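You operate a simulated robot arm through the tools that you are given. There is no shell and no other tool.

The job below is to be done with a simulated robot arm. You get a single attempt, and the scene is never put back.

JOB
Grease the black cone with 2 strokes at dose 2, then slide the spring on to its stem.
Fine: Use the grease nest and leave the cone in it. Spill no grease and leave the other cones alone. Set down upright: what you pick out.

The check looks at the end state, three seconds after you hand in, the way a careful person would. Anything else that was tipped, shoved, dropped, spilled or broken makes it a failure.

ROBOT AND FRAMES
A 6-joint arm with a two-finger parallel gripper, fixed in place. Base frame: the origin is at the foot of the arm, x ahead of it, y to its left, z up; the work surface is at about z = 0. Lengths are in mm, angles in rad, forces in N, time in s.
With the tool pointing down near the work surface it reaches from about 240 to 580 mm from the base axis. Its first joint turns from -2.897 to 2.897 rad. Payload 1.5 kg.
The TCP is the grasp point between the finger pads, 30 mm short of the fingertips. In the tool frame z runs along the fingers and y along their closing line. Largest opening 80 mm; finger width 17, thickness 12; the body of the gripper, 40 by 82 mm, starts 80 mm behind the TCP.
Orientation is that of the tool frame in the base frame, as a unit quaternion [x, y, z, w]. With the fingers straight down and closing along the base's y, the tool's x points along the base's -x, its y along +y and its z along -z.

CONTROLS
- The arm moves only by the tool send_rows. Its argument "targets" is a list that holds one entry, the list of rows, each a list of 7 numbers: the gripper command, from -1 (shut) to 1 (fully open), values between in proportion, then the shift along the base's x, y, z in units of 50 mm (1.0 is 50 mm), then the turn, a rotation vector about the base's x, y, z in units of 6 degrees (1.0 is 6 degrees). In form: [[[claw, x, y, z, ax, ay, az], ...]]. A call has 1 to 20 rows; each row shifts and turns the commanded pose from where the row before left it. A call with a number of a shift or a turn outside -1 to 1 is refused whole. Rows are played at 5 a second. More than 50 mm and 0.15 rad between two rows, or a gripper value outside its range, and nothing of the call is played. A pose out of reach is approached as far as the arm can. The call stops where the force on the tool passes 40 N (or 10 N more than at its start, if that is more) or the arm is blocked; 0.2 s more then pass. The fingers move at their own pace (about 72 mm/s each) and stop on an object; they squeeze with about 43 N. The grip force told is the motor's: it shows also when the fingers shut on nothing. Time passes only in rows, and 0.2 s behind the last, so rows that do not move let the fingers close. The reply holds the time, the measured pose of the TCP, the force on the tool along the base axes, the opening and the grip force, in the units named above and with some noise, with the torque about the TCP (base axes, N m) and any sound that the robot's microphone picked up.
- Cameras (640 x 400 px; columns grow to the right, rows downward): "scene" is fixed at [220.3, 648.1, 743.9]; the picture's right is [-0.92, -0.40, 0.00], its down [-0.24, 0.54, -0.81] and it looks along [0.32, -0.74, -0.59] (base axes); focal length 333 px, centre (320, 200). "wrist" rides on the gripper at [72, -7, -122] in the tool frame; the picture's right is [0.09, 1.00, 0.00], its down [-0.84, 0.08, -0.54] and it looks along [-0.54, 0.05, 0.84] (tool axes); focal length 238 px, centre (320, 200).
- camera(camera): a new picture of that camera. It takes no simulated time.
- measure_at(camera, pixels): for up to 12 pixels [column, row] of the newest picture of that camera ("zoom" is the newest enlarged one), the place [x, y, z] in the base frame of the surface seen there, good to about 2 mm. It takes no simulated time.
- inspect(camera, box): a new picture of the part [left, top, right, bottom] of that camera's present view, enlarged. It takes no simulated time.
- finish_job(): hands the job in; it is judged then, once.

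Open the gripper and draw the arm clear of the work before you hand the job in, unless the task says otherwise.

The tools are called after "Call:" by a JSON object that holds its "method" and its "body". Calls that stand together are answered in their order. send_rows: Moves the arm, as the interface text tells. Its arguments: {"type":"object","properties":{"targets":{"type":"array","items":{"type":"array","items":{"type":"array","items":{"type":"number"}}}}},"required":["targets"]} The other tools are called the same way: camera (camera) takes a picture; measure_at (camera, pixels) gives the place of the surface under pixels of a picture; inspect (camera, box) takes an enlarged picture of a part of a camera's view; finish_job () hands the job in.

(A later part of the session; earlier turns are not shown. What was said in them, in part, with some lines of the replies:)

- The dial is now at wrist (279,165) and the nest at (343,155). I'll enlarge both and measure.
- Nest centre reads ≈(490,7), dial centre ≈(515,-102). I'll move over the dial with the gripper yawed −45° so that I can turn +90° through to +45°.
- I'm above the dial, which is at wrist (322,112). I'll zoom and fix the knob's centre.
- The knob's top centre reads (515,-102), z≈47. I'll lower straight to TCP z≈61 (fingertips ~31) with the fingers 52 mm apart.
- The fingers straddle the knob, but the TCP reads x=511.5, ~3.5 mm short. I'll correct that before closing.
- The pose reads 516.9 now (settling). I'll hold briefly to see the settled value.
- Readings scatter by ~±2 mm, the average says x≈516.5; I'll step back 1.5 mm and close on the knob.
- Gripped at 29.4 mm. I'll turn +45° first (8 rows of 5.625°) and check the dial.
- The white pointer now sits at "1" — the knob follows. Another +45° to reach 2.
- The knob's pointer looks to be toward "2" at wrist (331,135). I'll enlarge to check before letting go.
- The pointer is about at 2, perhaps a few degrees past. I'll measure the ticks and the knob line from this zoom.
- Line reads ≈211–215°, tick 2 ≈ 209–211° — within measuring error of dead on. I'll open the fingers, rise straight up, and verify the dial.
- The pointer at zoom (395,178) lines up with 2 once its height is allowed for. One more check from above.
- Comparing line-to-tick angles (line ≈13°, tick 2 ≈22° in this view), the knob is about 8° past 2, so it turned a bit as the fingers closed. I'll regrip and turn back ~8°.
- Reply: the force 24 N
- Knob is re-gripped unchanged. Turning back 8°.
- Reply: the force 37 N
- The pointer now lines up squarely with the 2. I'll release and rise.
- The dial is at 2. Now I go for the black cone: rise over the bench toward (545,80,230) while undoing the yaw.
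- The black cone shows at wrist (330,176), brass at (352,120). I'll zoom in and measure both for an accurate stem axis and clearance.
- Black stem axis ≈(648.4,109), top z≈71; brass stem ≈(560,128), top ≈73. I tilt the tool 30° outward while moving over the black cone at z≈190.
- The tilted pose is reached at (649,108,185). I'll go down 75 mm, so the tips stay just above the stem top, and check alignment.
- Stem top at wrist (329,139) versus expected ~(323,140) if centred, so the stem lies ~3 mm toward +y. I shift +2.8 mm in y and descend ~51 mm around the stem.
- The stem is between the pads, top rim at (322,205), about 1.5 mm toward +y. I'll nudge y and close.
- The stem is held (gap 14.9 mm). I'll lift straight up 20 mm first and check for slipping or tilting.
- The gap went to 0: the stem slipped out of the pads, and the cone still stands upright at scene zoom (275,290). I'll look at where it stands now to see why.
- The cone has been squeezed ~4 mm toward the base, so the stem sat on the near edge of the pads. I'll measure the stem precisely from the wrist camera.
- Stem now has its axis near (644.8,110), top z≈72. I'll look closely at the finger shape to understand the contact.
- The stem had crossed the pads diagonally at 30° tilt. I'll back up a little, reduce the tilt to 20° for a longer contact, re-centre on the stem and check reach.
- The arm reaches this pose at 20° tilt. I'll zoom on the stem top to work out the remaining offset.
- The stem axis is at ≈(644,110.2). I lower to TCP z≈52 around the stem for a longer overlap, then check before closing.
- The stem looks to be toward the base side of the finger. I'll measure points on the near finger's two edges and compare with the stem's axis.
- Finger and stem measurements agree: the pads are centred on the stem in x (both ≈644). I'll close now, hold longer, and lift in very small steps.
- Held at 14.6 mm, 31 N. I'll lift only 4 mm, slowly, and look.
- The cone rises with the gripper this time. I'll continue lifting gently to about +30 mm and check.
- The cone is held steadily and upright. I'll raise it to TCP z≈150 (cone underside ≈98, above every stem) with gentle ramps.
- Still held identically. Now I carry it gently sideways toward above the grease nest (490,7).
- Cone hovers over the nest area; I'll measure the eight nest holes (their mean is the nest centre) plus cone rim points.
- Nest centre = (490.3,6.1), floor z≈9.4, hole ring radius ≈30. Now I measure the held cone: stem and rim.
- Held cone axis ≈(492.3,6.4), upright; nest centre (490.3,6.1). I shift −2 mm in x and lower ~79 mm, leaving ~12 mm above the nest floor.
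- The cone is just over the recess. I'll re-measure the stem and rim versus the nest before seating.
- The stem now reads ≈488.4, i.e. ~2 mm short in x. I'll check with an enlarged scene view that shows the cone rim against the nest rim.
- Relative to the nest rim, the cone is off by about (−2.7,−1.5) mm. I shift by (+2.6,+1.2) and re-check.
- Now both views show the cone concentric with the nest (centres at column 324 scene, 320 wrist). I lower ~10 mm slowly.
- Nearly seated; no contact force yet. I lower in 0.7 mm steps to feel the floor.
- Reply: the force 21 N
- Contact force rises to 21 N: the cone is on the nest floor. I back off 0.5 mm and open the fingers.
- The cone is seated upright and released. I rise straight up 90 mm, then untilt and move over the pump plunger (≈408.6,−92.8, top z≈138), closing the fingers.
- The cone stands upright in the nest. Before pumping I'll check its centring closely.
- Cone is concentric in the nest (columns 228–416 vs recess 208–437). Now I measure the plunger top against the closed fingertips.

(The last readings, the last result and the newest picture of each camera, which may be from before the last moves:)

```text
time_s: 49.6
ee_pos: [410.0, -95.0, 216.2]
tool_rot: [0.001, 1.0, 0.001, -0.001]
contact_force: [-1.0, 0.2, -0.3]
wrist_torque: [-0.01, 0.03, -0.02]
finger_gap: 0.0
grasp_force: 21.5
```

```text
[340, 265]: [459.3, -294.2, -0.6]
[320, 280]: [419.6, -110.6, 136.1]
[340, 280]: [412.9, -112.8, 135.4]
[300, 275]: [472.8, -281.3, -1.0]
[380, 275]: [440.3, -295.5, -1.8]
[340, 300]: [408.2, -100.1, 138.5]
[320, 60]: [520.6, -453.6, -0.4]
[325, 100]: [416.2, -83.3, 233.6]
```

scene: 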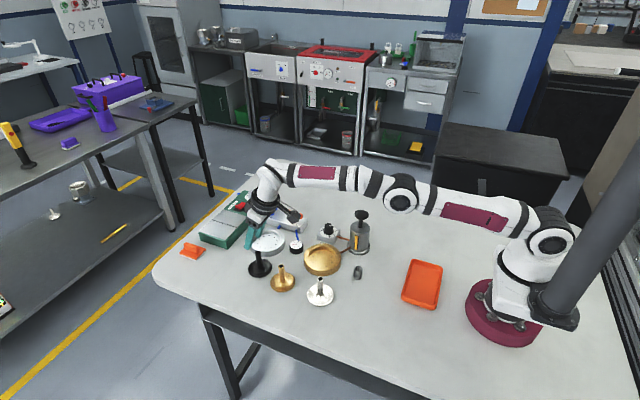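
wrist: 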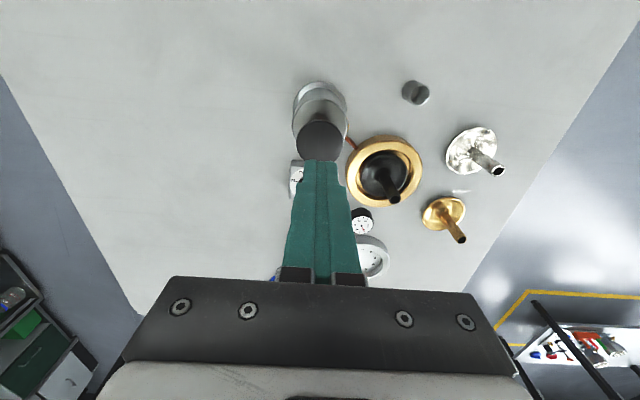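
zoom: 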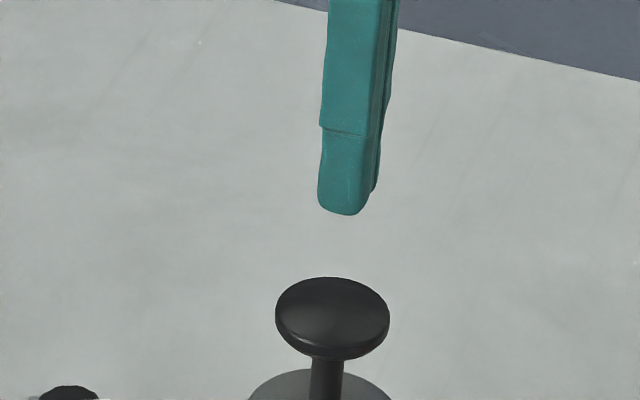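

Plunger centre ≈(409,−94), top z≈137; tool is aligned. I descend 44 mm to just above it.

Call:
{"method": "send_rows", "body": {"targets": [[[-1, 0, 0, -0.3, 0, 0, 0], [-1, 0, 0, -0.3, 0, 0, 0], [-1, 0, 0, -0.2, 0, 0, 0], [-1, 0, 0, -0.06, 0, 0, 0], [-1, 0, 0, 0, 0, 0, 0], [-1, 0, 0, 0, 0, 0, 0]]]}}

Call:
{"method": "inspect", "body": {"camera": "scene", "box": [335, 185, 385, 235]}}

```text
time_s: 51.0
ee_pos: [407.9, -92.8, 171.0]
tool_rot: [0.0, 1.0, 0.001, 0.001]
contact_force: [0.6, -0.2, -0.2]
wrist_torque: [0.02, -0.03, 0.02]
finger_gap: 0.1
grasp_force: 21.6
```

```text
8.00 times, centred on (360, 210) of scene
```

zoom: 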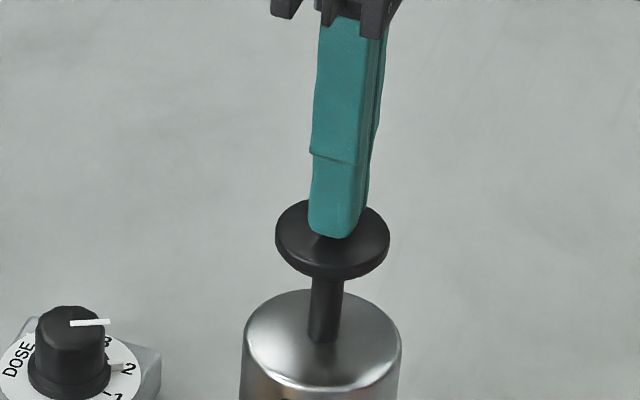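

Fingertips are just above the plunger head. I start pressing in small steps, watching force and sound.

Call:
{"method": "send_rows", "body": {"targets": [[[-1, 0, 0, -0.06, 0, 0, 0], [-1, 0, 0, -0.06, 0, 0, 0], [-1, 0, 0, -0.06, 0, 0, 0]]]}}

```text
time_s: 51.8
ee_pos: [408.8, -92.6, 161.6]
tool_rot: [0.0, 1.0, 0.001, 0.0]
contact_force: [-0.8, -2.5, 2.8]
wrist_torque: [-0.1, 0.02, 0.0]
finger_gap: 0.0
grasp_force: 21.0
```

Plunger is moving down with ~3 N. I continue pressing steadily.

Call:
{"method": "send_rows", "body": {"targets": [[[-1, 0, 0, -0.08, 0, 0, 0], [-1, 0, 0, -0.08, 0, 0, 0], [-1, 0, 0, -0.08, 0, 0, 0], [-1, 0, 0, -0.08, 0, 0, 0], [-1, 0, 0, -0.08, 0, 0, 0]]]}}

Call:
{"method": "inspect", "body": {"camera": "scene", "box": [300, 190, 390, 285]}}

```text
time_s: 53.0
ee_pos: [408.8, -92.3, 144.2]
tool_rot: [0.001, 1.0, 0.001, 0.002]
contact_force: [-3.9, 3.5, 33.1]
wrist_torque: [0.08, 0.27, 0.3]
finger_gap: 0.0
grasp_force: 21.8
heard: click
```

```text
4.21 times, centred on (345, 238) of scene
```

zoom: 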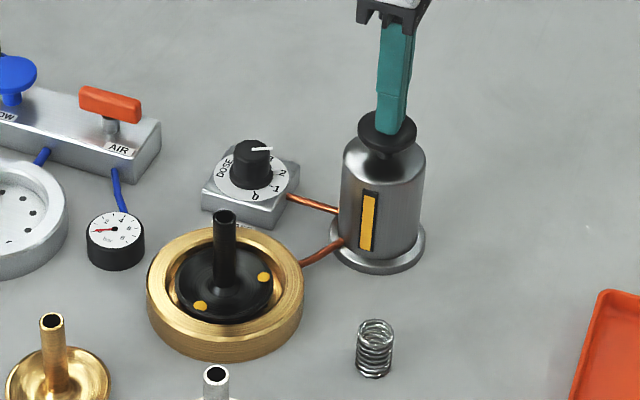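

A click was heard and two grease dabs appeared on the cone at zoom (263,277) and (200,305). I rise to let the plunger come back fully, then look.

Call:
{"method": "send_rows", "body": {"targets": [[[-1, 0, 0, 0.1, 0, 0, 0], [-1, 0, 0, 0.15, 0, 0, 0], [-1, 0, 0, 0.2, 0, 0, 0], [-1, 0, 0, 0.2, 0, 0, 0], [-1, 0, 0, 0, 0, 0, 0], [-1, 0, 0, 0, 0, 0, 0], [-1, 0, 0, 0, 0, 0, 0]]]}}

Call:
{"method": "inspect", "body": {"camera": "scene", "box": [300, 190, 390, 285]}}

Call:
{"method": "inspect", "body": {"camera": "scene", "box": [297, 232, 347, 282]}}

```text
time_s: 54.6
ee_pos: [407.3, -92.7, 175.3]
tool_rot: [0.0, 1.0, 0.001, -0.001]
contact_force: [0.6, -0.3, -0.2]
wrist_torque: [0.0, -0.04, 0.0]
finger_gap: 0.0
grasp_force: 21.7
```

```text
4.21 times, centred on (345, 238) of scene
```

zoom: 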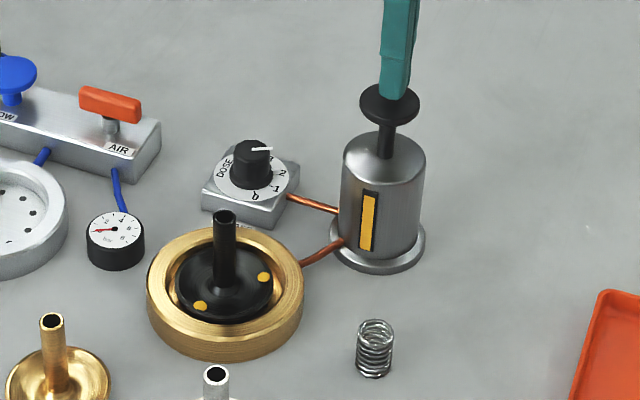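

```text
8.00 times, centred on (322, 257) of scene
```

zoom: 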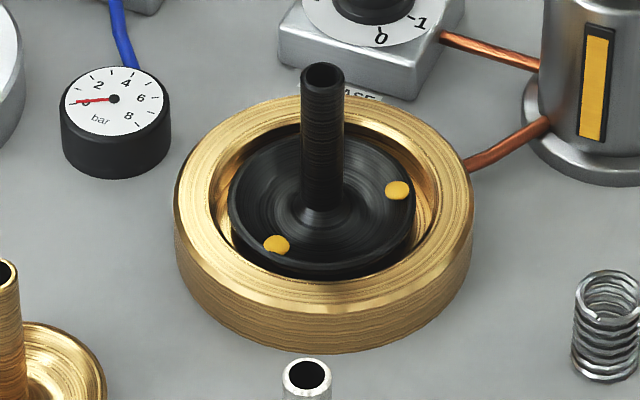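

The plunger is fully back up and the two dabs are on the cone, nothing spilled. Second stroke, same depth.

Call:
{"method": "send_rows", "body": {"targets": [[[-1, 0, 0, -0.08, 0, 0, 0], [-1, 0, 0, -0.08, 0, 0, 0], [-1, 0, 0, -0.08, 0, 0, 0], [-1, 0, 0, -0.08, 0, 0, 0], [-1, 0, 0, -0.08, 0, 0, 0], [-1, 0, 0, -0.08, 0, 0, 0], [-1, 0, 0, -0.08, 0, 0, 0], [-1, 0, 0, -0.08, 0, 0, 0]]]}}

Call:
{"method": "inspect", "body": {"camera": "scene", "box": [300, 190, 390, 285]}}

```text
time_s: 56.4
ee_pos: [408.3, -93.5, 143.8]
tool_rot: [0.002, 1.0, 0.002, 0.001]
contact_force: [-11.5, 6.5, 28.4]
wrist_torque: [0.15, 0.48, -0.07]
finger_gap: 0.1
grasp_force: 21.3
heard: click
```

```text
4.21 times, centred on (345, 238) of scene
```

zoom: 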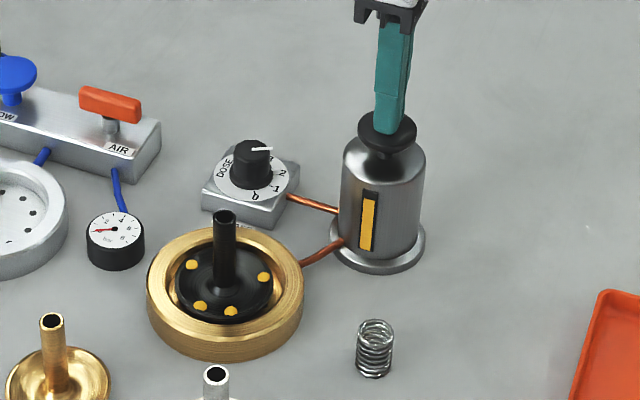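

Second click; the dabs have doubled to four. I rise off the plunger and check the result.

Call:
{"method": "send_rows", "body": {"targets": [[[-1, 0, 0, 0.1, 0, 0, 0], [-1, 0, 0, 0.2, 0, 0, 0], [-1, 0, 0, 0.3, 0, 0, 0], [-1, 0, 0, 0.5, 0, 0, 0], [-1, 0, 0, 0.5, 0, 0, 0], [-1, 0, 0, 0, 0, 0, 0]]]}}

Call:
{"method": "inspect", "body": {"camera": "scene", "box": [297, 232, 347, 282]}}

Call:
{"method": "inspect", "body": {"camera": "scene", "box": [300, 190, 390, 285]}}

```text
time_s: 57.8
ee_pos: [408.8, -94.1, 225.1]
tool_rot: [0.001, 1.0, 0.001, 0.0]
contact_force: [-0.3, -0.7, 1.3]
wrist_torque: [0.0, 0.02, 0.02]
finger_gap: 0.0
grasp_force: 20.9
```

```text
8.00 times, centred on (322, 257) of scene
```

zoom: 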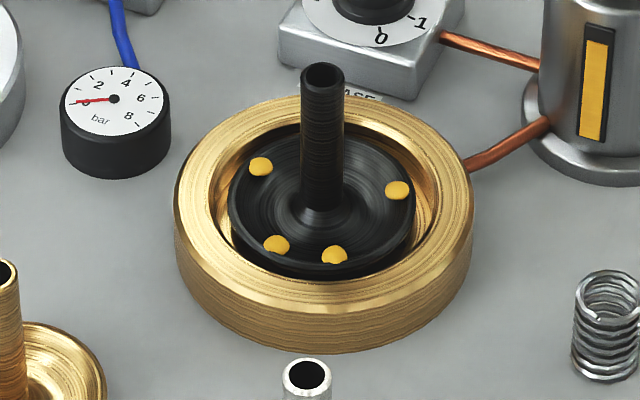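

```text
4.21 times, centred on (345, 238) of scene
```

zoom: 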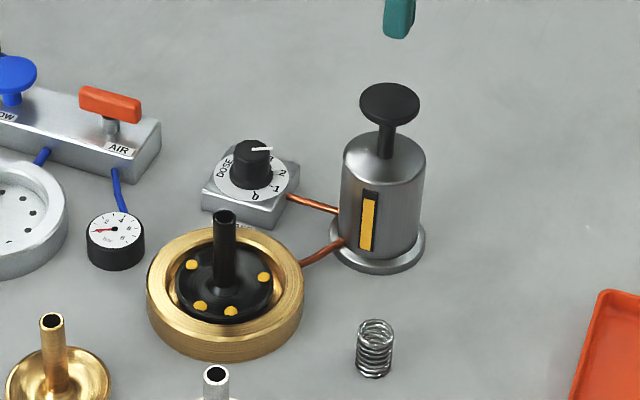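

Four dabs sit on the cone, nothing spilled. Next, the spring: I move over (374.5,21) with the fingers 40 mm apart and come down to z≈135 to look.

Call:
{"method": "send_rows", "body": {"targets": [[[0, -0.17, 0.575, 0, 0, 0, 0], [0, -0.17, 0.575, 0, 0, 0, 0], [0, -0.17, 0.575, 0, 0, 0, 0], [0, -0.17, 0.575, 0, 0, 0, 0], [0, 0, 0, -0.6, 0, 0, 0], [0, 0, 0, -0.6, 0, 0, 0], [0, 0, 0, -0.6, 0, 0, 0], [0, 0, 0, 0, 0, 0, 0], [0, 0, 0, 0, 0, 0, 0]]]}}

Call:
{"method": "camera", "body": {"camera": "wrist"}}

Call:
{"method": "inspect", "body": {"camera": "scene", "box": [320, 220, 400, 300]}}

```text
time_s: 59.8
ee_pos: [374.8, 19.7, 132.8]
tool_rot: [0.0, 1.0, 0.002, 0.0]
contact_force: [-0.1, -0.1, -0.2]
wrist_torque: [-0.02, 0.04, -0.02]
finger_gap: 40.1
grasp_force: 0.1
```

```text
taken
```

wrist: 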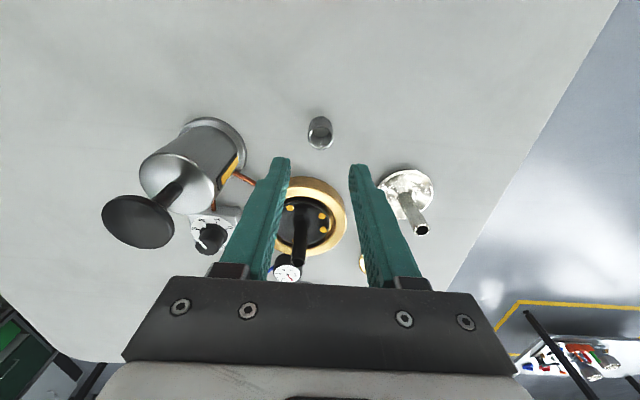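

```text
5.00 times, centred on (360, 260) of scene
```

zoom: 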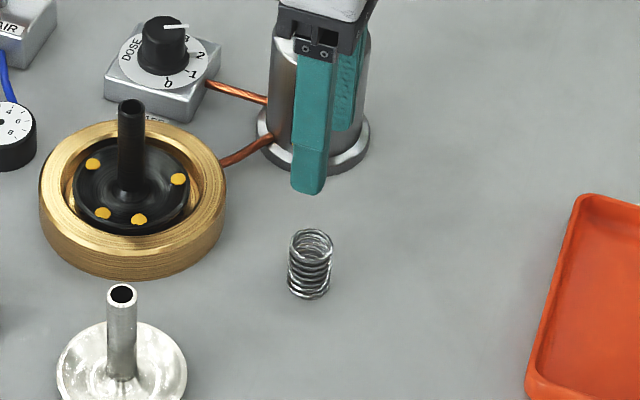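

The spring is at wrist (320,133), between the fingers. I'll zoom in and measure its top rim.

Call:
{"method": "inspect", "body": {"camera": "wrist", "box": [298, 108, 342, 158]}}

Call:
{"method": "measure_at", "body": {"camera": "zoom", "pixels": [[320, 130], [320, 150], [320, 200], [320, 250], [260, 250], [380, 250], [235, 240], [405, 240], [320, 290], [300, 310], [250, 180], [390, 180]]}}

```text
8.00 times, centred on (320, 133) of wrist
```

zoom: 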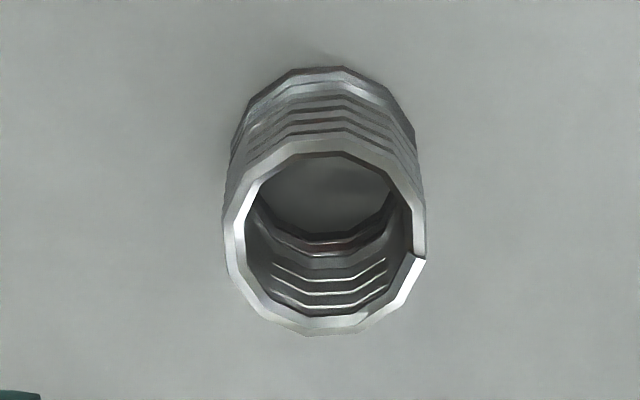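

```text
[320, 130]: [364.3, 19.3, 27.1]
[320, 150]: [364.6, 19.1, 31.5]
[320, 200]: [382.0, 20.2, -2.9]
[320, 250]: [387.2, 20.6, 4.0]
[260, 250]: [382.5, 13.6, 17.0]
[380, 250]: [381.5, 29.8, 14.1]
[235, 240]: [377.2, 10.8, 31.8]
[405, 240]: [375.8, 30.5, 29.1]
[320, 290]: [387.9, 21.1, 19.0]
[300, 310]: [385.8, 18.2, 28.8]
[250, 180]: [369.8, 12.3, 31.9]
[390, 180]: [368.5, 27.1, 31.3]
```

The spring's top centre projects exactly where a centred object should; OD≈24, ID≈20 mm. I lower to TCP z≈38.

Call:
{"method": "send_rows", "body": {"targets": [[[0, 0, 0, -0.5, 0, 0, 0], [0, 0, 0, -0.5, 0, 0, 0], [0, 0, 0, -0.4, 0, 0, 0], [0, 0, 0, -0.3, 0, 0, 0], [0, 0, 0, -0.22, 0, 0, 0], [0, 0, 0, 0, 0, 0, 0], [0, 0, 0, 0, 0, 0, 0]]]}}

Call:
{"method": "camera", "body": {"camera": "wrist"}}

Call:
{"method": "inspect", "body": {"camera": "scene", "box": [330, 235, 390, 295]}}

```text
time_s: 61.4
ee_pos: [372.8, 21.8, 36.6]
tool_rot: [0.001, 1.0, 0.0, 0.0]
contact_force: [0.6, 0.3, -0.2]
wrist_torque: [0.0, 0.03, 0.01]
finger_gap: 40.0
grasp_force: 0.0
```

```text
taken
```

wrist: 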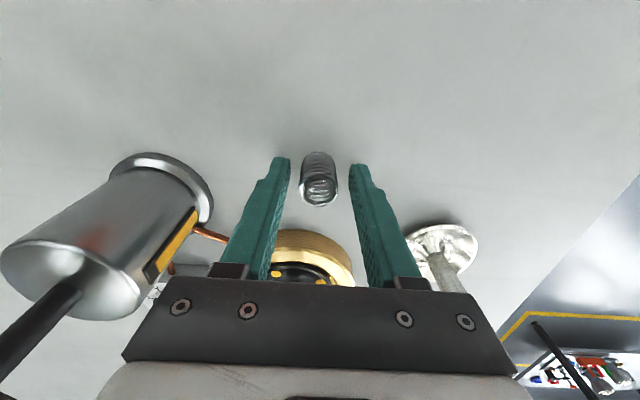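

```text
6.67 times, centred on (360, 265) of scene
```

zoom: 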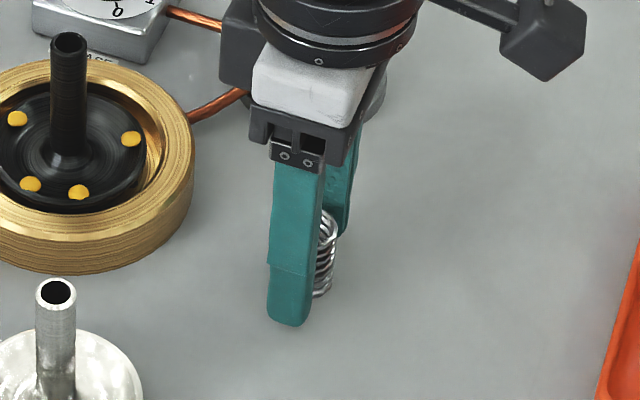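

The spring is between the pads, nearly centred. I nudge +1 mm in x and close on it.

Call:
{"method": "send_rows", "body": {"targets": [[[0, 0.02, -0.01, 0, 0, 0, 0], [-0.2, 0, 0, 0, 0, 0, 0], [-1, 0, 0, 0, 0, 0, 0], [-1, 0, 0, 0, 0, 0, 0], [-1, 0, 0, 0, 0, 0, 0], [-1, 0, 0, 0, 0, 0, 0]]]}}

Call:
{"method": "inspect", "body": {"camera": "wrist", "box": [270, 130, 370, 230]}}

Call:
{"method": "inspect", "body": {"camera": "scene", "box": [330, 235, 390, 295]}}

```text
time_s: 62.8
ee_pos: [374.4, 22.0, 36.4]
tool_rot: [0.001, 1.0, 0.001, 0.0]
contact_force: [-0.1, -0.6, 0.1]
wrist_torque: [0.0, 0.02, 0.02]
finger_gap: 23.0
grasp_force: 35.6
```

```text
4.00 times, centred on (320, 180) of wrist
```

zoom: 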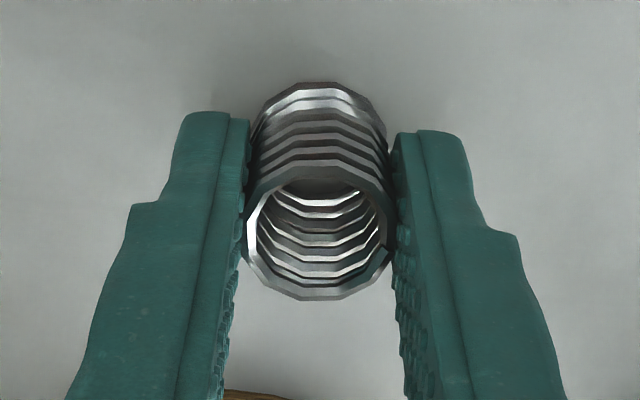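

```text
6.67 times, centred on (360, 265) of scene
```

zoom: 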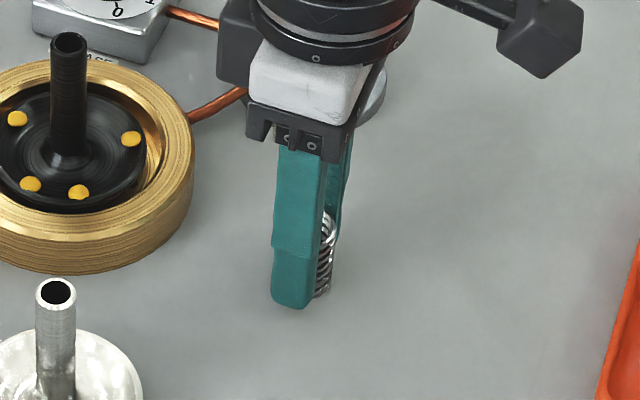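

Spring held at 23.0 mm. I lift gently: first 5 mm, then continue to z≈150.

Call:
{"method": "send_rows", "body": {"targets": [[[-1, 0, 0, 0.02, 0, 0, 0], [-1, 0, 0, 0.03, 0, 0, 0], [-1, 0, 0, 0.05, 0, 0, 0], [-1, 0, 0, 0.05, 0, 0, 0], [-1, 0, 0, 0.05, 0, 0, 0], [-1, 0, 0, 0, 0, 0, 0]]]}}

Call:
{"method": "inspect", "body": {"camera": "wrist", "box": [270, 130, 370, 230]}}

```text
time_s: 64.2
ee_pos: [373.5, 21.3, 46.4]
tool_rot: [0.0, 1.0, 0.001, 0.0]
contact_force: [-0.1, 0.4, -0.4]
wrist_torque: [-0.02, 0.0, -0.01]
finger_gap: 23.2
grasp_force: 35.7
```

```text
4.00 times, centred on (320, 180) of wrist
```

zoom: 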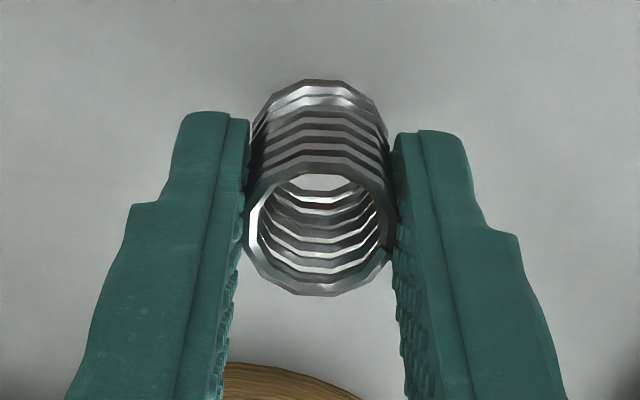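

The spring is lifted. I'll hold for a second to see that it isn't creeping.

Call:
{"method": "send_rows", "body": {"targets": [[[-1, 0, 0, 0.05, 0, 0, 0], [-1, 0, 0, 0, 0, 0, 0], [-1, 0, 0, 0, 0, 0, 0], [-1, 0, 0, 0, 0, 0, 0], [-1, 0, 0, 0, 0, 0, 0]]]}}

Call:
{"method": "inspect", "body": {"camera": "wrist", "box": [270, 130, 370, 230]}}

Call:
{"method": "inspect", "body": {"camera": "scene", "box": [330, 235, 390, 295]}}

```text
time_s: 65.4
ee_pos: [374.6, 20.3, 49.5]
tool_rot: [0.0, 1.0, 0.001, 0.001]
contact_force: [0.1, 0.2, -1.2]
wrist_torque: [-0.01, -0.03, -0.02]
finger_gap: 23.5
grasp_force: 35.0
```

```text
4.00 times, centred on (320, 180) of wrist
```

zoom: 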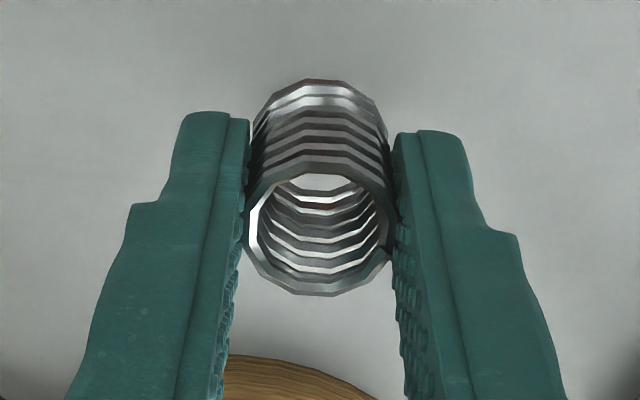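

```text
6.67 times, centred on (360, 265) of scene
```

zoom: 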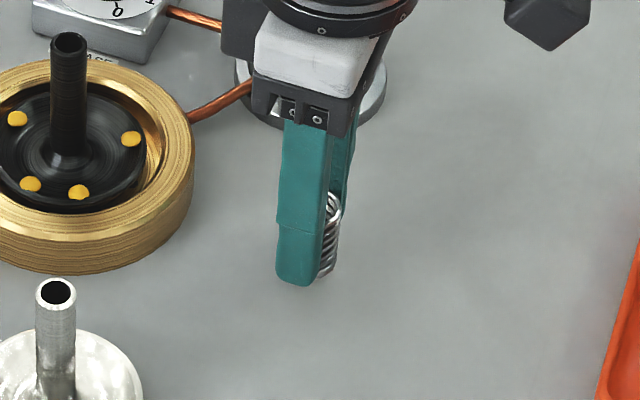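

No creep. I raise to TCP z≈155, gently.

Call:
{"method": "send_rows", "body": {"targets": [[[-1, 0, 0, 0.08, 0, 0, 0], [-1, 0, 0, 0.14, 0, 0, 0], [-1, 0, 0, 0.2, 0, 0, 0], [-1, 0, 0, 0.2, 0, 0, 0], [-1, 0, 0, 0.2, 0, 0, 0], [-1, 0, 0, 0.2, 0, 0, 0], [-1, 0, 0, 0.2, 0, 0, 0], [-1, 0, 0, 0.2, 0, 0, 0], [-1, 0, 0, 0.2, 0, 0, 0], [-1, 0, 0, 0.2, 0, 0, 0], [-1, 0, 0, 0.15, 0, 0, 0], [-1, 0, 0, 0.1, 0, 0, 0], [-1, 0, 0, 0.05, 0, 0, 0], [-1, 0, 0, 0, 0, 0, 0]]]}}

Call:
{"method": "inspect", "body": {"camera": "wrist", "box": [270, 130, 370, 230]}}

```text
time_s: 68.4
ee_pos: [373.6, 20.1, 154.4]
tool_rot: [0.0, 1.0, 0.0, 0.001]
contact_force: [0.0, -0.7, 0.0]
wrist_torque: [-0.04, -0.02, 0.01]
finger_gap: 23.2
grasp_force: 36.1
```

```text
4.00 times, centred on (320, 180) of wrist
```

zoom: 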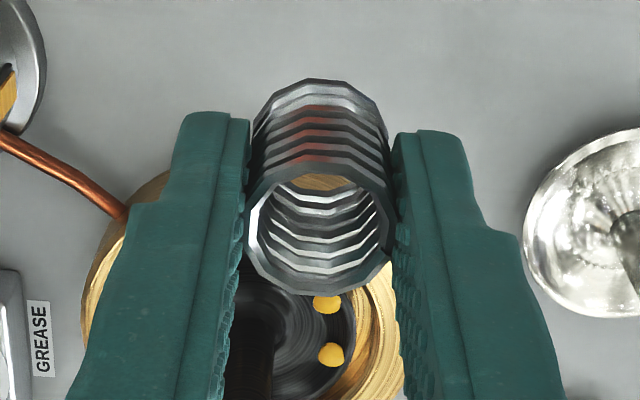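

Spring steady. I move across to above the stem (≈490.3,6), keeping z≈155 so that the spring's bottom is ~37 mm above the stem top.

Call:
{"method": "send_rows", "body": {"targets": [[[-1, 0.07, -0.009, 0, 0, 0, 0], [-1, 0.139, -0.017, 0, 0, 0, 0], [-1, 0.209, -0.026, 0, 0, 0, 0], [-1, 0.255, -0.032, 0, 0, 0, 0], [-1, 0.278, -0.035, 0, 0, 0, 0], [-1, 0.278, -0.035, 0, 0, 0, 0], [-1, 0.278, -0.035, 0, 0, 0, 0], [-1, 0.255, -0.032, 0, 0, 0, 0], [-1, 0.209, -0.026, 0, 0, 0, 0], [-1, 0.162, -0.02, 0, 0, 0, 0], [-1, 0.116, -0.015, 0, 0, 0, 0], [-1, 0.07, -0.009, 0, 0, 0, 0], [-1, 0, 0, 0, 0, 0, 0], [-1, 0, 0, 0, 0, 0, 0]]]}}

Call:
{"method": "camera", "body": {"camera": "wrist"}}

Call:
{"method": "inspect", "body": {"camera": "wrist", "box": [270, 90, 370, 210]}}

Call:
{"method": "inspect", "body": {"camera": "scene", "box": [295, 200, 350, 280]}}

```text
time_s: 71.4
ee_pos: [491.0, 7.0, 155.6]
tool_rot: [0.0, 1.0, 0.001, 0.0]
contact_force: [0.6, -0.2, -1.2]
wrist_torque: [-0.01, 0.02, 0.03]
finger_gap: 23.0
grasp_force: 35.8
```

```text
taken
```

wrist: 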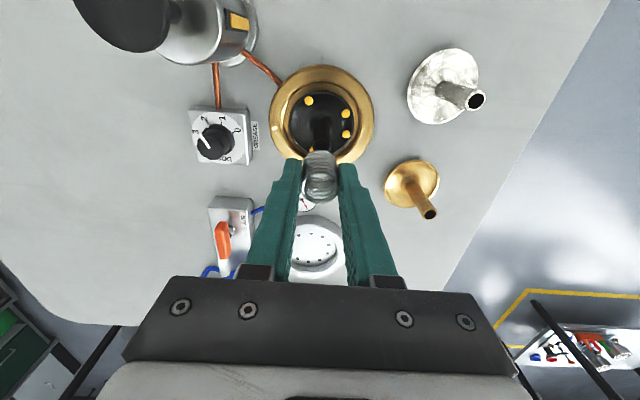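

```text
3.33 times, centred on (320, 150) of wrist
```

zoom: 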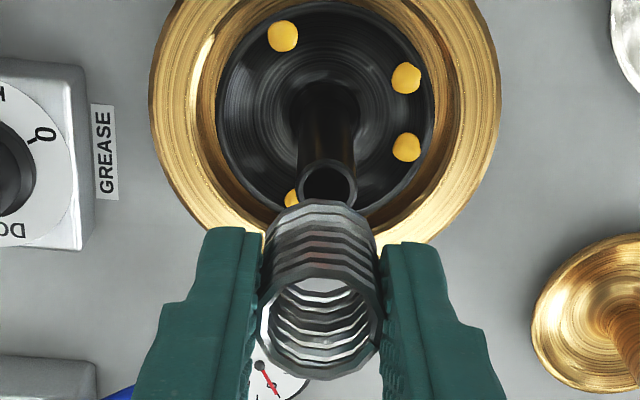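

```text
5.00 times, centred on (322, 240) of scene
```

zoom: 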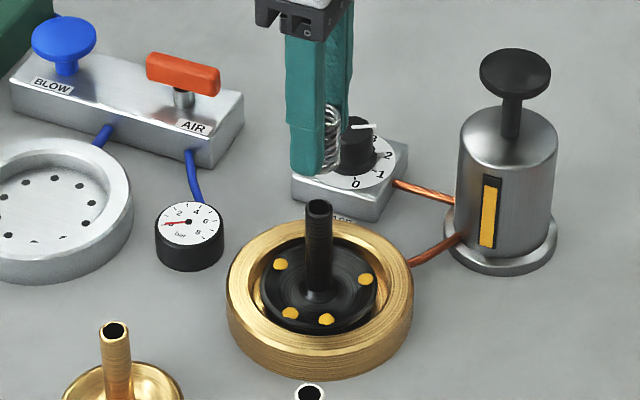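

Spring hovers above the stem. For a fine alignment I'll zoom the scene view on spring and stem and measure both.

Call:
{"method": "inspect", "body": {"camera": "scene", "box": [308, 212, 338, 252]}}

Call:
{"method": "measure_at", "body": {"camera": "zoom", "pixels": [[290, 320], [290, 350], [290, 300], [270, 350], [310, 350], [355, 100], [355, 140], [365, 100], [365, 60], [350, 160], [300, 30]]}}

Call:
{"method": "inspect", "body": {"camera": "wrist", "box": [295, 125, 345, 210]}}

Call:
{"method": "measure_at", "body": {"camera": "zoom", "pixels": [[330, 70], [350, 50], [350, 70], [300, 60], [375, 60], [340, 105], [340, 110], [320, 190], [320, 340], [260, 300], [390, 300], [320, 170]]}}

```text
10.00 times, centred on (323, 232) of scene
```

zoom: 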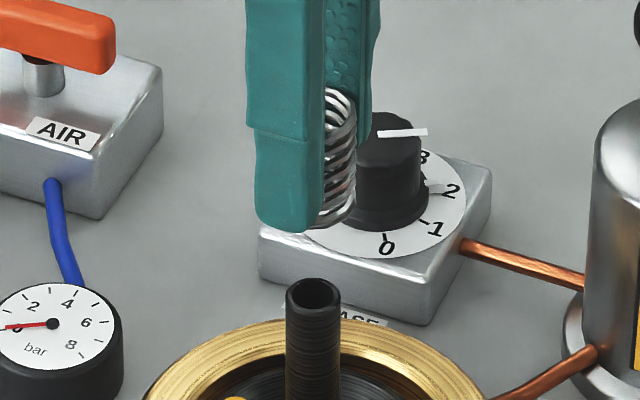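

```text
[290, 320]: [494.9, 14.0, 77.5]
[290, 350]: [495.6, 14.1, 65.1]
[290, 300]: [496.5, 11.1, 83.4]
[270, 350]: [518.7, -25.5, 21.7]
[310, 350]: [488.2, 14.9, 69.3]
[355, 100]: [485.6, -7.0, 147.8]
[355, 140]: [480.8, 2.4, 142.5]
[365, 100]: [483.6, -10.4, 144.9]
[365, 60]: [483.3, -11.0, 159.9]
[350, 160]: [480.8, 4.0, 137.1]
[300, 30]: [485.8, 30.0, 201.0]
```

```text
4.71 times, centred on (320, 168) of wrist
```

zoom: 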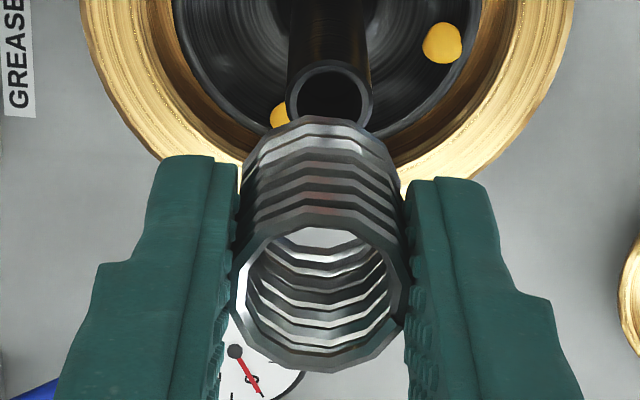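

```text
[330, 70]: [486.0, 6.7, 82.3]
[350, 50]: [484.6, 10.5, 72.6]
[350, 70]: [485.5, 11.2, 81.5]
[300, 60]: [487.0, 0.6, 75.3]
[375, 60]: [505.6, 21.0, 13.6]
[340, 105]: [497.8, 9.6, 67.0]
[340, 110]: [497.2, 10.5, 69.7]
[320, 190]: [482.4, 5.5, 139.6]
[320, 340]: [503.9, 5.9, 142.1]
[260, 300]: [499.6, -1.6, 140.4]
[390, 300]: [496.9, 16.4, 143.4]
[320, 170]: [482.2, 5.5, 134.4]
```

Wrist and scene agree roughly: the spring is about (+1.4,−1.4) mm off the stem axis. I correct that and lower 30 mm so that the spring's bottom is just above the stem top.

Call:
{"method": "send_rows", "body": {"targets": [[[-1, -0.014, 0.014, -0.05, 0, 0, 0], [-1, -0.014, 0.014, -0.1, 0, 0, 0], [-1, 0, 0, -0.12, 0, 0, 0], [-1, 0, 0, -0.12, 0, 0, 0], [-1, 0, 0, -0.1, 0, 0, 0], [-1, 0, 0, -0.07, 0, 0, 0], [-1, 0, 0, -0.04, 0, 0, 0], [-1, 0, 0, 0, 0, 0, 0], [-1, 0, 0, 0, 0, 0, 0]]]}}

Call:
{"method": "inspect", "body": {"camera": "wrist", "box": [280, 120, 360, 220]}}

Call:
{"method": "inspect", "body": {"camera": "scene", "box": [304, 212, 340, 260]}}

```text
time_s: 73.4
ee_pos: [490.9, 8.2, 124.2]
tool_rot: [0.0, 1.0, 0.001, 0.0]
contact_force: [0.4, -0.1, 0.0]
wrist_torque: [0.02, 0.03, 0.02]
finger_gap: 23.4
grasp_force: 35.3
```

```text
4.00 times, centred on (320, 170) of wrist
```

zoom: 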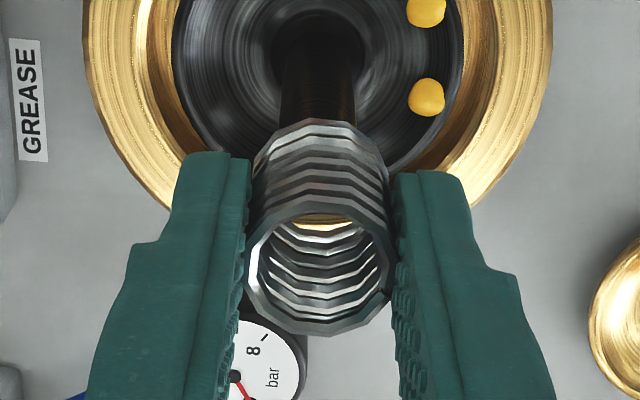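

```text
8.33 times, centred on (322, 236) of scene
```

zoom: 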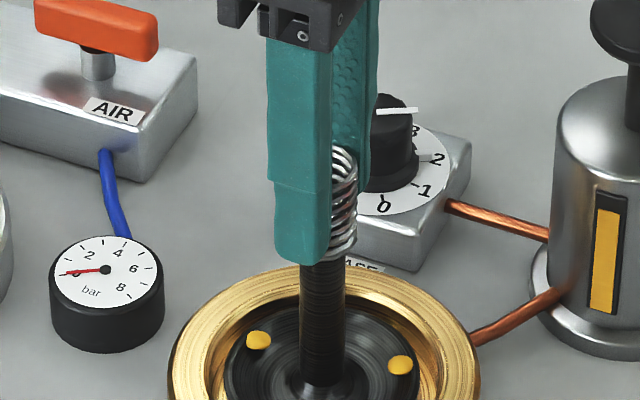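

In y they are aligned within ~0.2 mm; in x the spring is ~0.6 mm too far out. I correct x and lower 6 mm in small steps, watching the force.

Call:
{"method": "send_rows", "body": {"targets": [[[-1, -0.012, 0, 0, 0, 0, 0], [-1, 0, 0, -0.02, 0, 0, 0], [-1, 0, 0, -0.03, 0, 0, 0], [-1, 0, 0, -0.03, 0, 0, 0], [-1, 0, 0, -0.03, 0, 0, 0], [-1, 0, 0, 0, 0, 0, 0]]]}}

Call:
{"method": "inspect", "body": {"camera": "wrist", "box": [280, 120, 360, 220]}}

Call:
{"method": "inspect", "body": {"camera": "scene", "box": [304, 212, 340, 260]}}

```text
time_s: 74.8
ee_pos: [490.0, 7.7, 119.4]
tool_rot: [0.0, 1.0, 0.001, 0.0]
contact_force: [-1.2, -0.2, -0.5]
wrist_torque: [-0.01, 0.03, 0.0]
finger_gap: 23.2
grasp_force: 35.8
```

```text
4.00 times, centred on (320, 170) of wrist
```

zoom: 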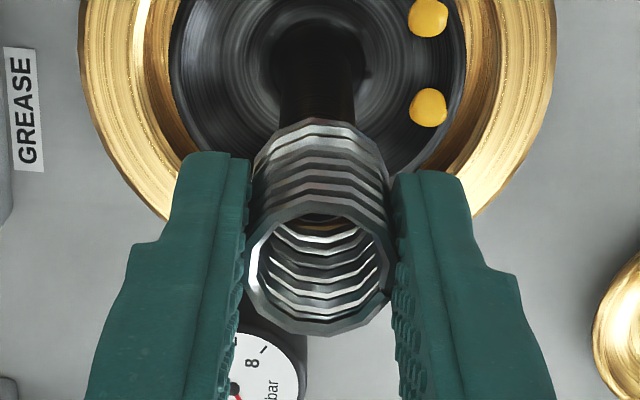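

```text
8.33 times, centred on (322, 236) of scene
```

zoom: 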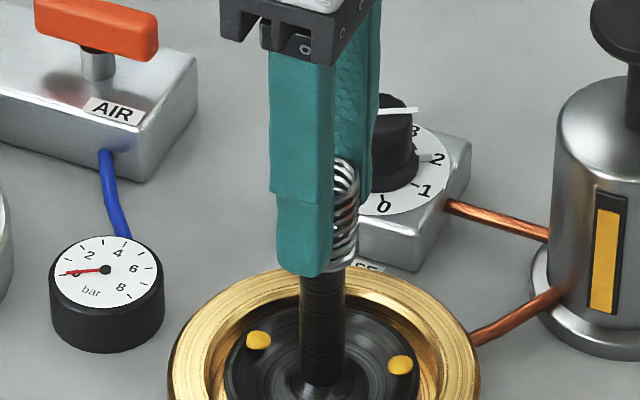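

No contact force yet; columns still agree (stem 317.5, spring 319). I keep lowering in 1 mm steps.

Call:
{"method": "send_rows", "body": {"targets": [[[-1, 0, -0.004, -0.02, 0, 0, 0], [-1, 0, 0, -0.02, 0, 0, 0], [-1, 0, 0, -0.02, 0, 0, 0], [-1, 0, 0, -0.02, 0, 0, 0], [-1, 0, 0, 0, 0, 0, 0]]]}}

```text
time_s: 76.0
ee_pos: [489.4, 7.2, 115.5]
tool_rot: [0.0, 1.0, 0.002, -0.001]
contact_force: [0.8, 0.7, -0.4]
wrist_torque: [0.01, -0.03, 0.03]
finger_gap: 22.9
grasp_force: 35.4
```

Force still near zero at z≈115.5, so the spring should be starting over the stem. I continue 5 mm and look.

Call:
{"method": "send_rows", "body": {"targets": [[[-1, 0, 0, -0.02, 0, 0, 0], [-1, 0, 0, -0.02, 0, 0, 0], [-1, 0, 0, -0.03, 0, 0, 0], [-1, 0, 0, -0.03, 0, 0, 0], [-1, 0, 0, 0, 0, 0, 0]]]}}

Call:
{"method": "inspect", "body": {"camera": "wrist", "box": [280, 120, 360, 220]}}

Call:
{"method": "inspect", "body": {"camera": "scene", "box": [304, 212, 340, 260]}}

```text
time_s: 77.2
ee_pos: [489.2, 7.8, 111.8]
tool_rot: [0.001, 1.0, 0.001, 0.0]
contact_force: [0.1, -0.1, -0.2]
wrist_torque: [-0.04, -0.03, 0.01]
finger_gap: 23.0
grasp_force: 35.5
```

```text
4.00 times, centred on (320, 170) of wrist
```

zoom: 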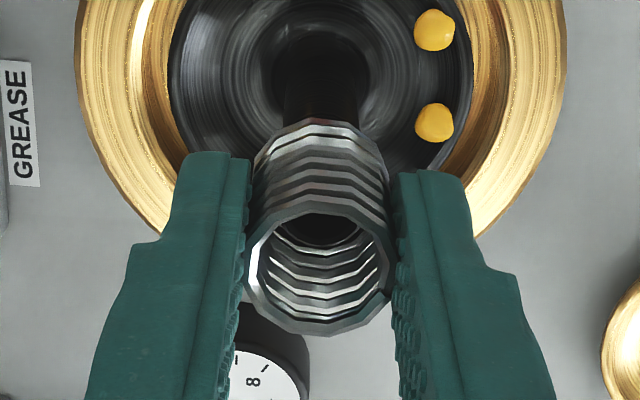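

```text
8.33 times, centred on (322, 236) of scene
```

zoom: 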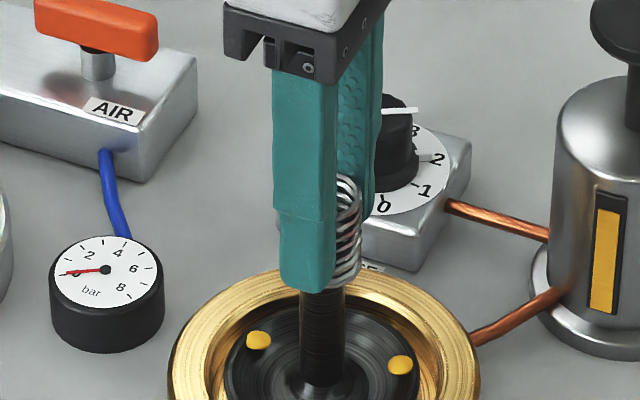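

The stem tip is now visible inside the coils and there is no force: the spring is threaded on. I lower 20 mm more and check.

Call:
{"method": "send_rows", "body": {"targets": [[[-1, 0, 0, -0.04, 0, 0, 0], [-1, 0, 0, -0.06, 0, 0, 0], [-1, 0, 0, -0.08, 0, 0, 0], [-1, 0, 0, -0.08, 0, 0, 0], [-1, 0, 0, -0.08, 0, 0, 0], [-1, 0, 0, -0.06, 0, 0, 0], [-1, 0, 0, 0, 0, 0, 0]]]}}

Call:
{"method": "inspect", "body": {"camera": "wrist", "box": [280, 120, 360, 220]}}

Call:
{"method": "inspect", "body": {"camera": "scene", "box": [300, 215, 345, 275]}}

```text
time_s: 78.8
ee_pos: [489.8, 7.4, 91.3]
tool_rot: [0.0, 1.0, 0.001, 0.0]
contact_force: [0.4, 0.4, -0.2]
wrist_torque: [0.01, 0.02, -0.02]
finger_gap: 23.2
grasp_force: 35.5
```

```text
4.00 times, centred on (320, 170) of wrist
```

zoom: 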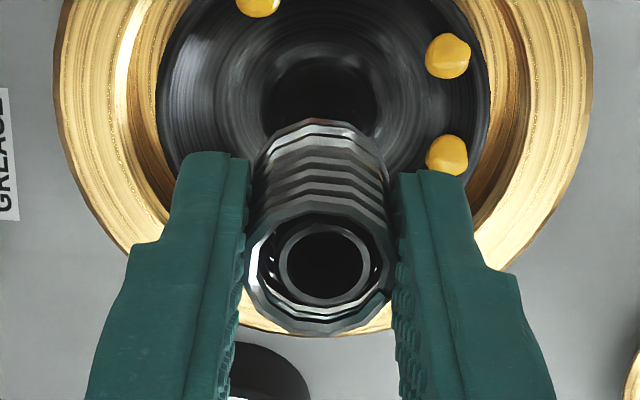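

```text
6.67 times, centred on (322, 245) of scene
```

zoom: 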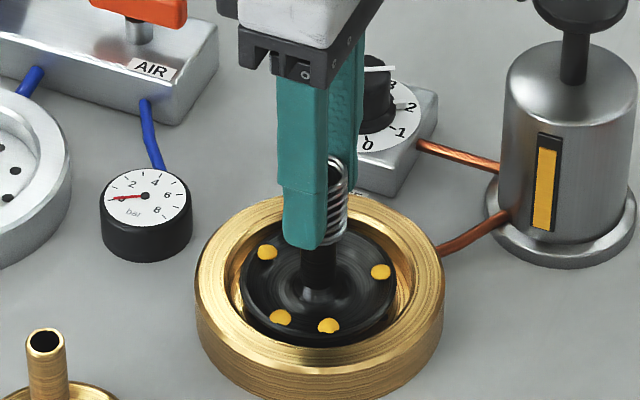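

The stem shows concentric inside the coils. I lower another 27 mm (fingertips to z≈34, above dabs and rim).

Call:
{"method": "send_rows", "body": {"targets": [[[-1, 0, 0, -0.05, 0, 0, 0], [-1, 0, 0, -0.08, 0, 0, 0], [-1, 0, 0, -0.1, 0, 0, 0], [-1, 0, 0, -0.1, 0, 0, 0], [-1, 0, 0, -0.1, 0, 0, 0], [-1, 0, 0, -0.07, 0, 0, 0], [-1, 0, 0, -0.04, 0, 0, 0], [-1, 0, 0, 0, 0, 0, 0]]]}}

Call:
{"method": "inspect", "body": {"camera": "wrist", "box": [270, 110, 370, 230]}}

Call:
{"method": "inspect", "body": {"camera": "scene", "box": [300, 220, 345, 280]}}

```text
time_s: 80.6
ee_pos: [487.6, 6.8, 63.6]
tool_rot: [0.0, 1.0, 0.001, 0.001]
contact_force: [0.7, -0.3, 0.4]
wrist_torque: [0.0, 0.02, -0.01]
finger_gap: 23.0
grasp_force: 35.7
```

```text
3.33 times, centred on (320, 170) of wrist
```

zoom: 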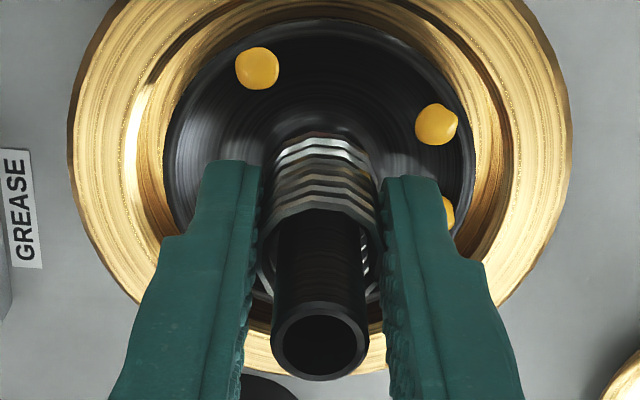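

```text
6.67 times, centred on (322, 250) of scene
```

zoom: 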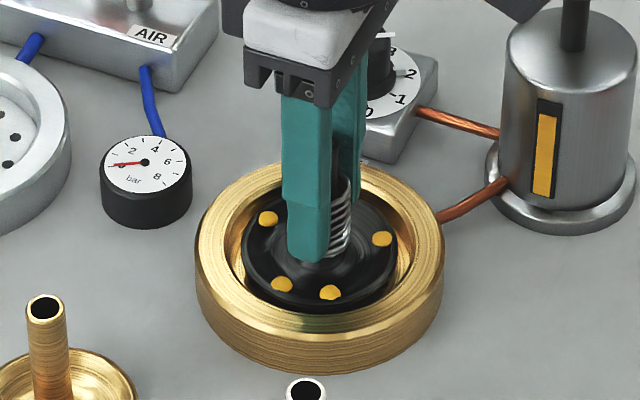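

The spring is near the hub. I lower 3 mm more, checking force, before releasing.

Call:
{"method": "send_rows", "body": {"targets": [[[-1, 0, 0, -0.02, 0, 0, 0], [-1, 0, 0, -0.02, 0, 0, 0], [-1, 0, 0, -0.02, 0, 0, 0], [-1, 0, 0, 0, 0, 0, 0]]]}}

Call:
{"method": "inspect", "body": {"camera": "scene", "box": [305, 230, 340, 270]}}

```text
time_s: 81.6
ee_pos: [490.3, 7.9, 62.1]
tool_rot: [-0.001, 1.0, 0.001, -0.001]
contact_force: [-0.7, 0.0, 0.3]
wrist_torque: [0.01, 0.02, -0.03]
finger_gap: 23.0
grasp_force: 35.7
```

```text
10.00 times, centred on (322, 250) of scene
```

zoom: 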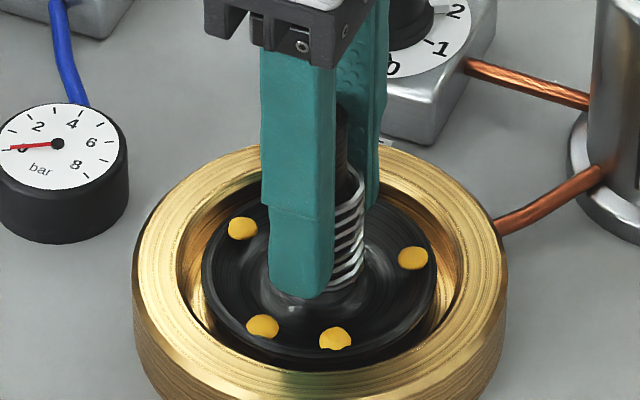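

The spring is close to its seat with no force. I open the fingers gradually to 40 mm.

Call:
{"method": "send_rows", "body": {"targets": [[[-0.3, 0, 0, 0, 0, 0, 0], [-0.15, 0, 0, 0, 0, 0, 0], [0, 0, 0, 0, 0, 0, 0], [0, 0, 0, 0, 0, 0, 0], [0, 0, 0, 0, 0, 0, 0]]]}}

Call:
{"method": "inspect", "body": {"camera": "scene", "box": [305, 230, 340, 270]}}

Call:
{"method": "inspect", "body": {"camera": "wrist", "box": [270, 110, 370, 230]}}

```text
time_s: 82.8
ee_pos: [488.9, 7.0, 61.4]
tool_rot: [0.0, 1.0, 0.001, 0.0]
contact_force: [-0.1, 0.0, -0.3]
wrist_torque: [0.01, 0.0, 0.03]
finger_gap: 40.0
grasp_force: 0.1
```

```text
10.00 times, centred on (322, 250) of scene
```

zoom: 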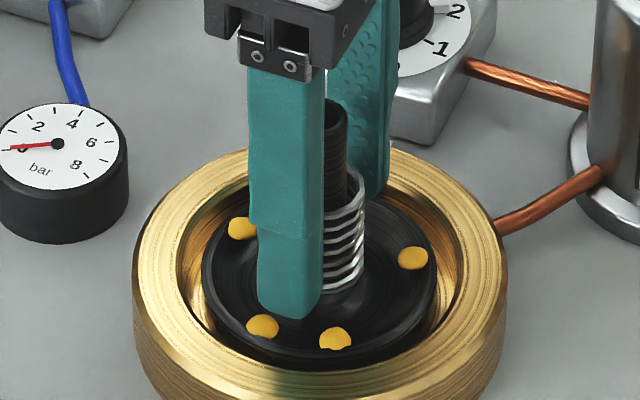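

```text
3.33 times, centred on (320, 170) of wrist
```

zoom: 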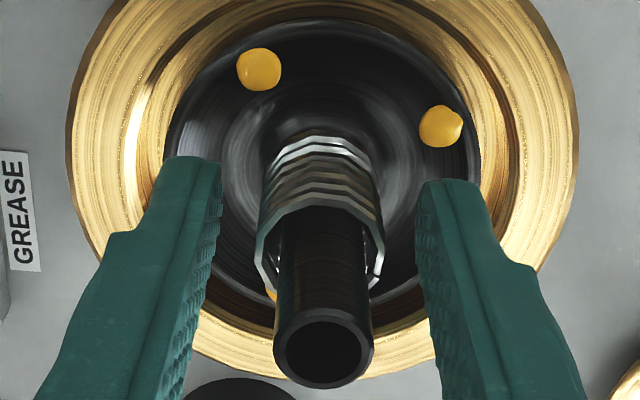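

The spring rests on the stem, fingers clear of it. I rise straight up and then draw back.

Call:
{"method": "send_rows", "body": {"targets": [[[0, 0, 0, 0.1, 0, 0, 0], [0, 0, 0, 0.2, 0, 0, 0], [0, 0, 0, 0.3, 0, 0, 0], [0, 0, 0, 0.5, 0, 0, 0], [0, 0, 0, 0.7, 0, 0, 0], [0, 0, 0, 0.8, 0, 0, 0], [0.5, 0, 0, 0.8, 0, 0, 0], [1, -0.5, 0.3, 0.6, 0, 0, 0], [1, -0.6, 0.4, 0.5, 0, 0, 0], [1, -0.6, 0.4, 0.5, 0, 0, 0], [1, -0.6, 0.4, 0.4, 0, 0, 0], [1, 0, 0, 0, 0, 0, 0]]]}}

Call:
{"method": "camera", "body": {"camera": "scene"}}

Call:
{"method": "inspect", "body": {"camera": "scene", "box": [297, 225, 347, 285]}}

Call:
{"method": "camera", "body": {"camera": "wrist"}}

```text
time_s: 85.4
ee_pos: [372.8, 82.0, 333.5]
tool_rot: [0.0, 1.0, 0.001, 0.0]
contact_force: [0.1, 0.6, 0.7]
wrist_torque: [0.01, 0.02, 0.02]
finger_gap: 79.6
grasp_force: 0.1
```

```text
taken
```

scene: 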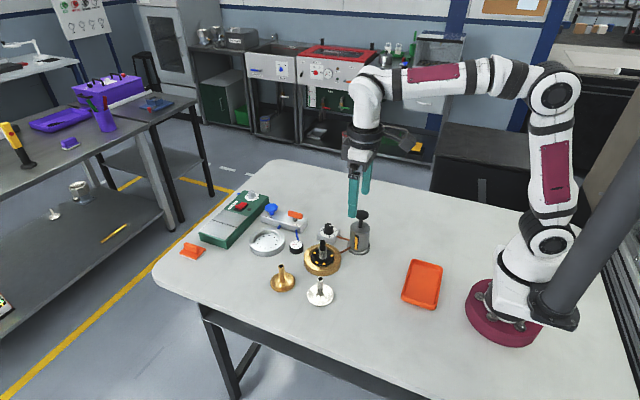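

```text
6.67 times, centred on (322, 255) of scene
```

zoom: 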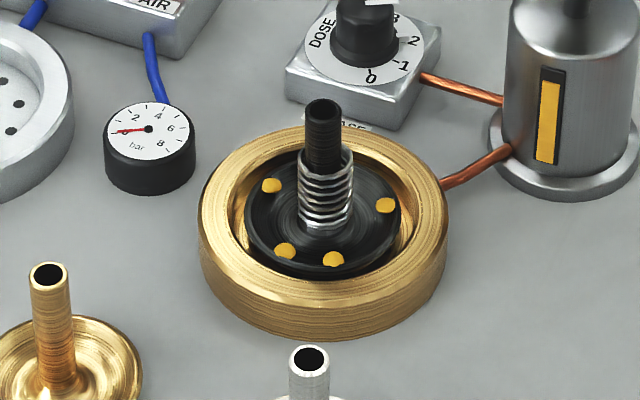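

```text
taken
```

wrist: 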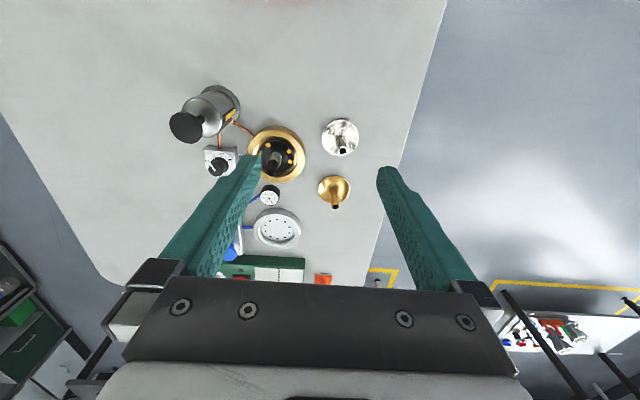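

The spring sits on the stem, four dabs on the cone, other cones untouched. One last look from the wrist side for hidden spill.

Call:
{"method": "inspect", "body": {"camera": "wrist", "box": [235, 110, 325, 200]}}

Call:
{"method": "inspect", "body": {"camera": "scene", "box": [170, 190, 400, 320]}}

```text
4.44 times, centred on (280, 155) of wrist
```

zoom: 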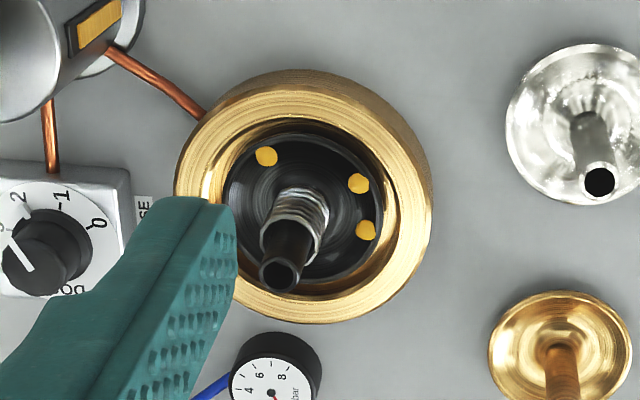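

```text
2.78 times, centred on (285, 255) of scene
```

zoom: 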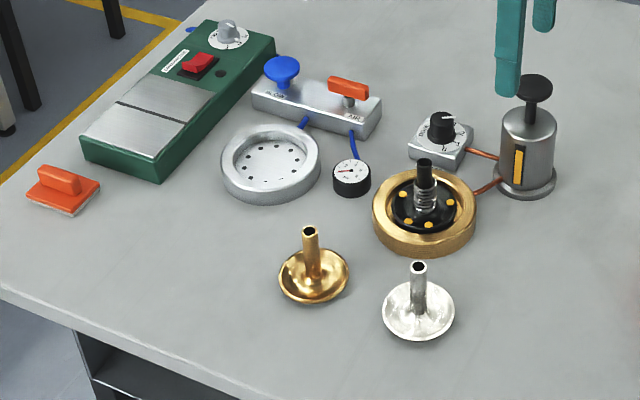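

All clear: the black cone is upright in the grease nest with four dabs and the spring on its stem. There's no spill, the other parts are undisturbed, and the gripper is open and withdrawn. Handing in.

Call:
{"method": "finish_job", "body": {}}

```text
The job is handed in.
```

The black cone is greased and standing upright in the grease nest, with the spring seated on its stem. I've handed the job in.

- **Grease:** I set the dial to 2 and pressed the pump twice, with a click on each stroke. Each stroke left two dabs on the cone, so there are four in total. I saw no grease on the nest or the bench.
- **Dial:** On the first grip the knob turned about 8° past 2. I turned it back to 2 before pumping and left it there.
- **Cone:** My first grip on the stem slipped. The cone shifted about 4 mm on the bench but stayed upright. The second grip held, and I set the cone down centred in the nest.
- **Spring:** It went down over the stem without force and rests at the base of the stem.

The brass and silver cones were not touched. The gripper is open and the arm is clear of the work.
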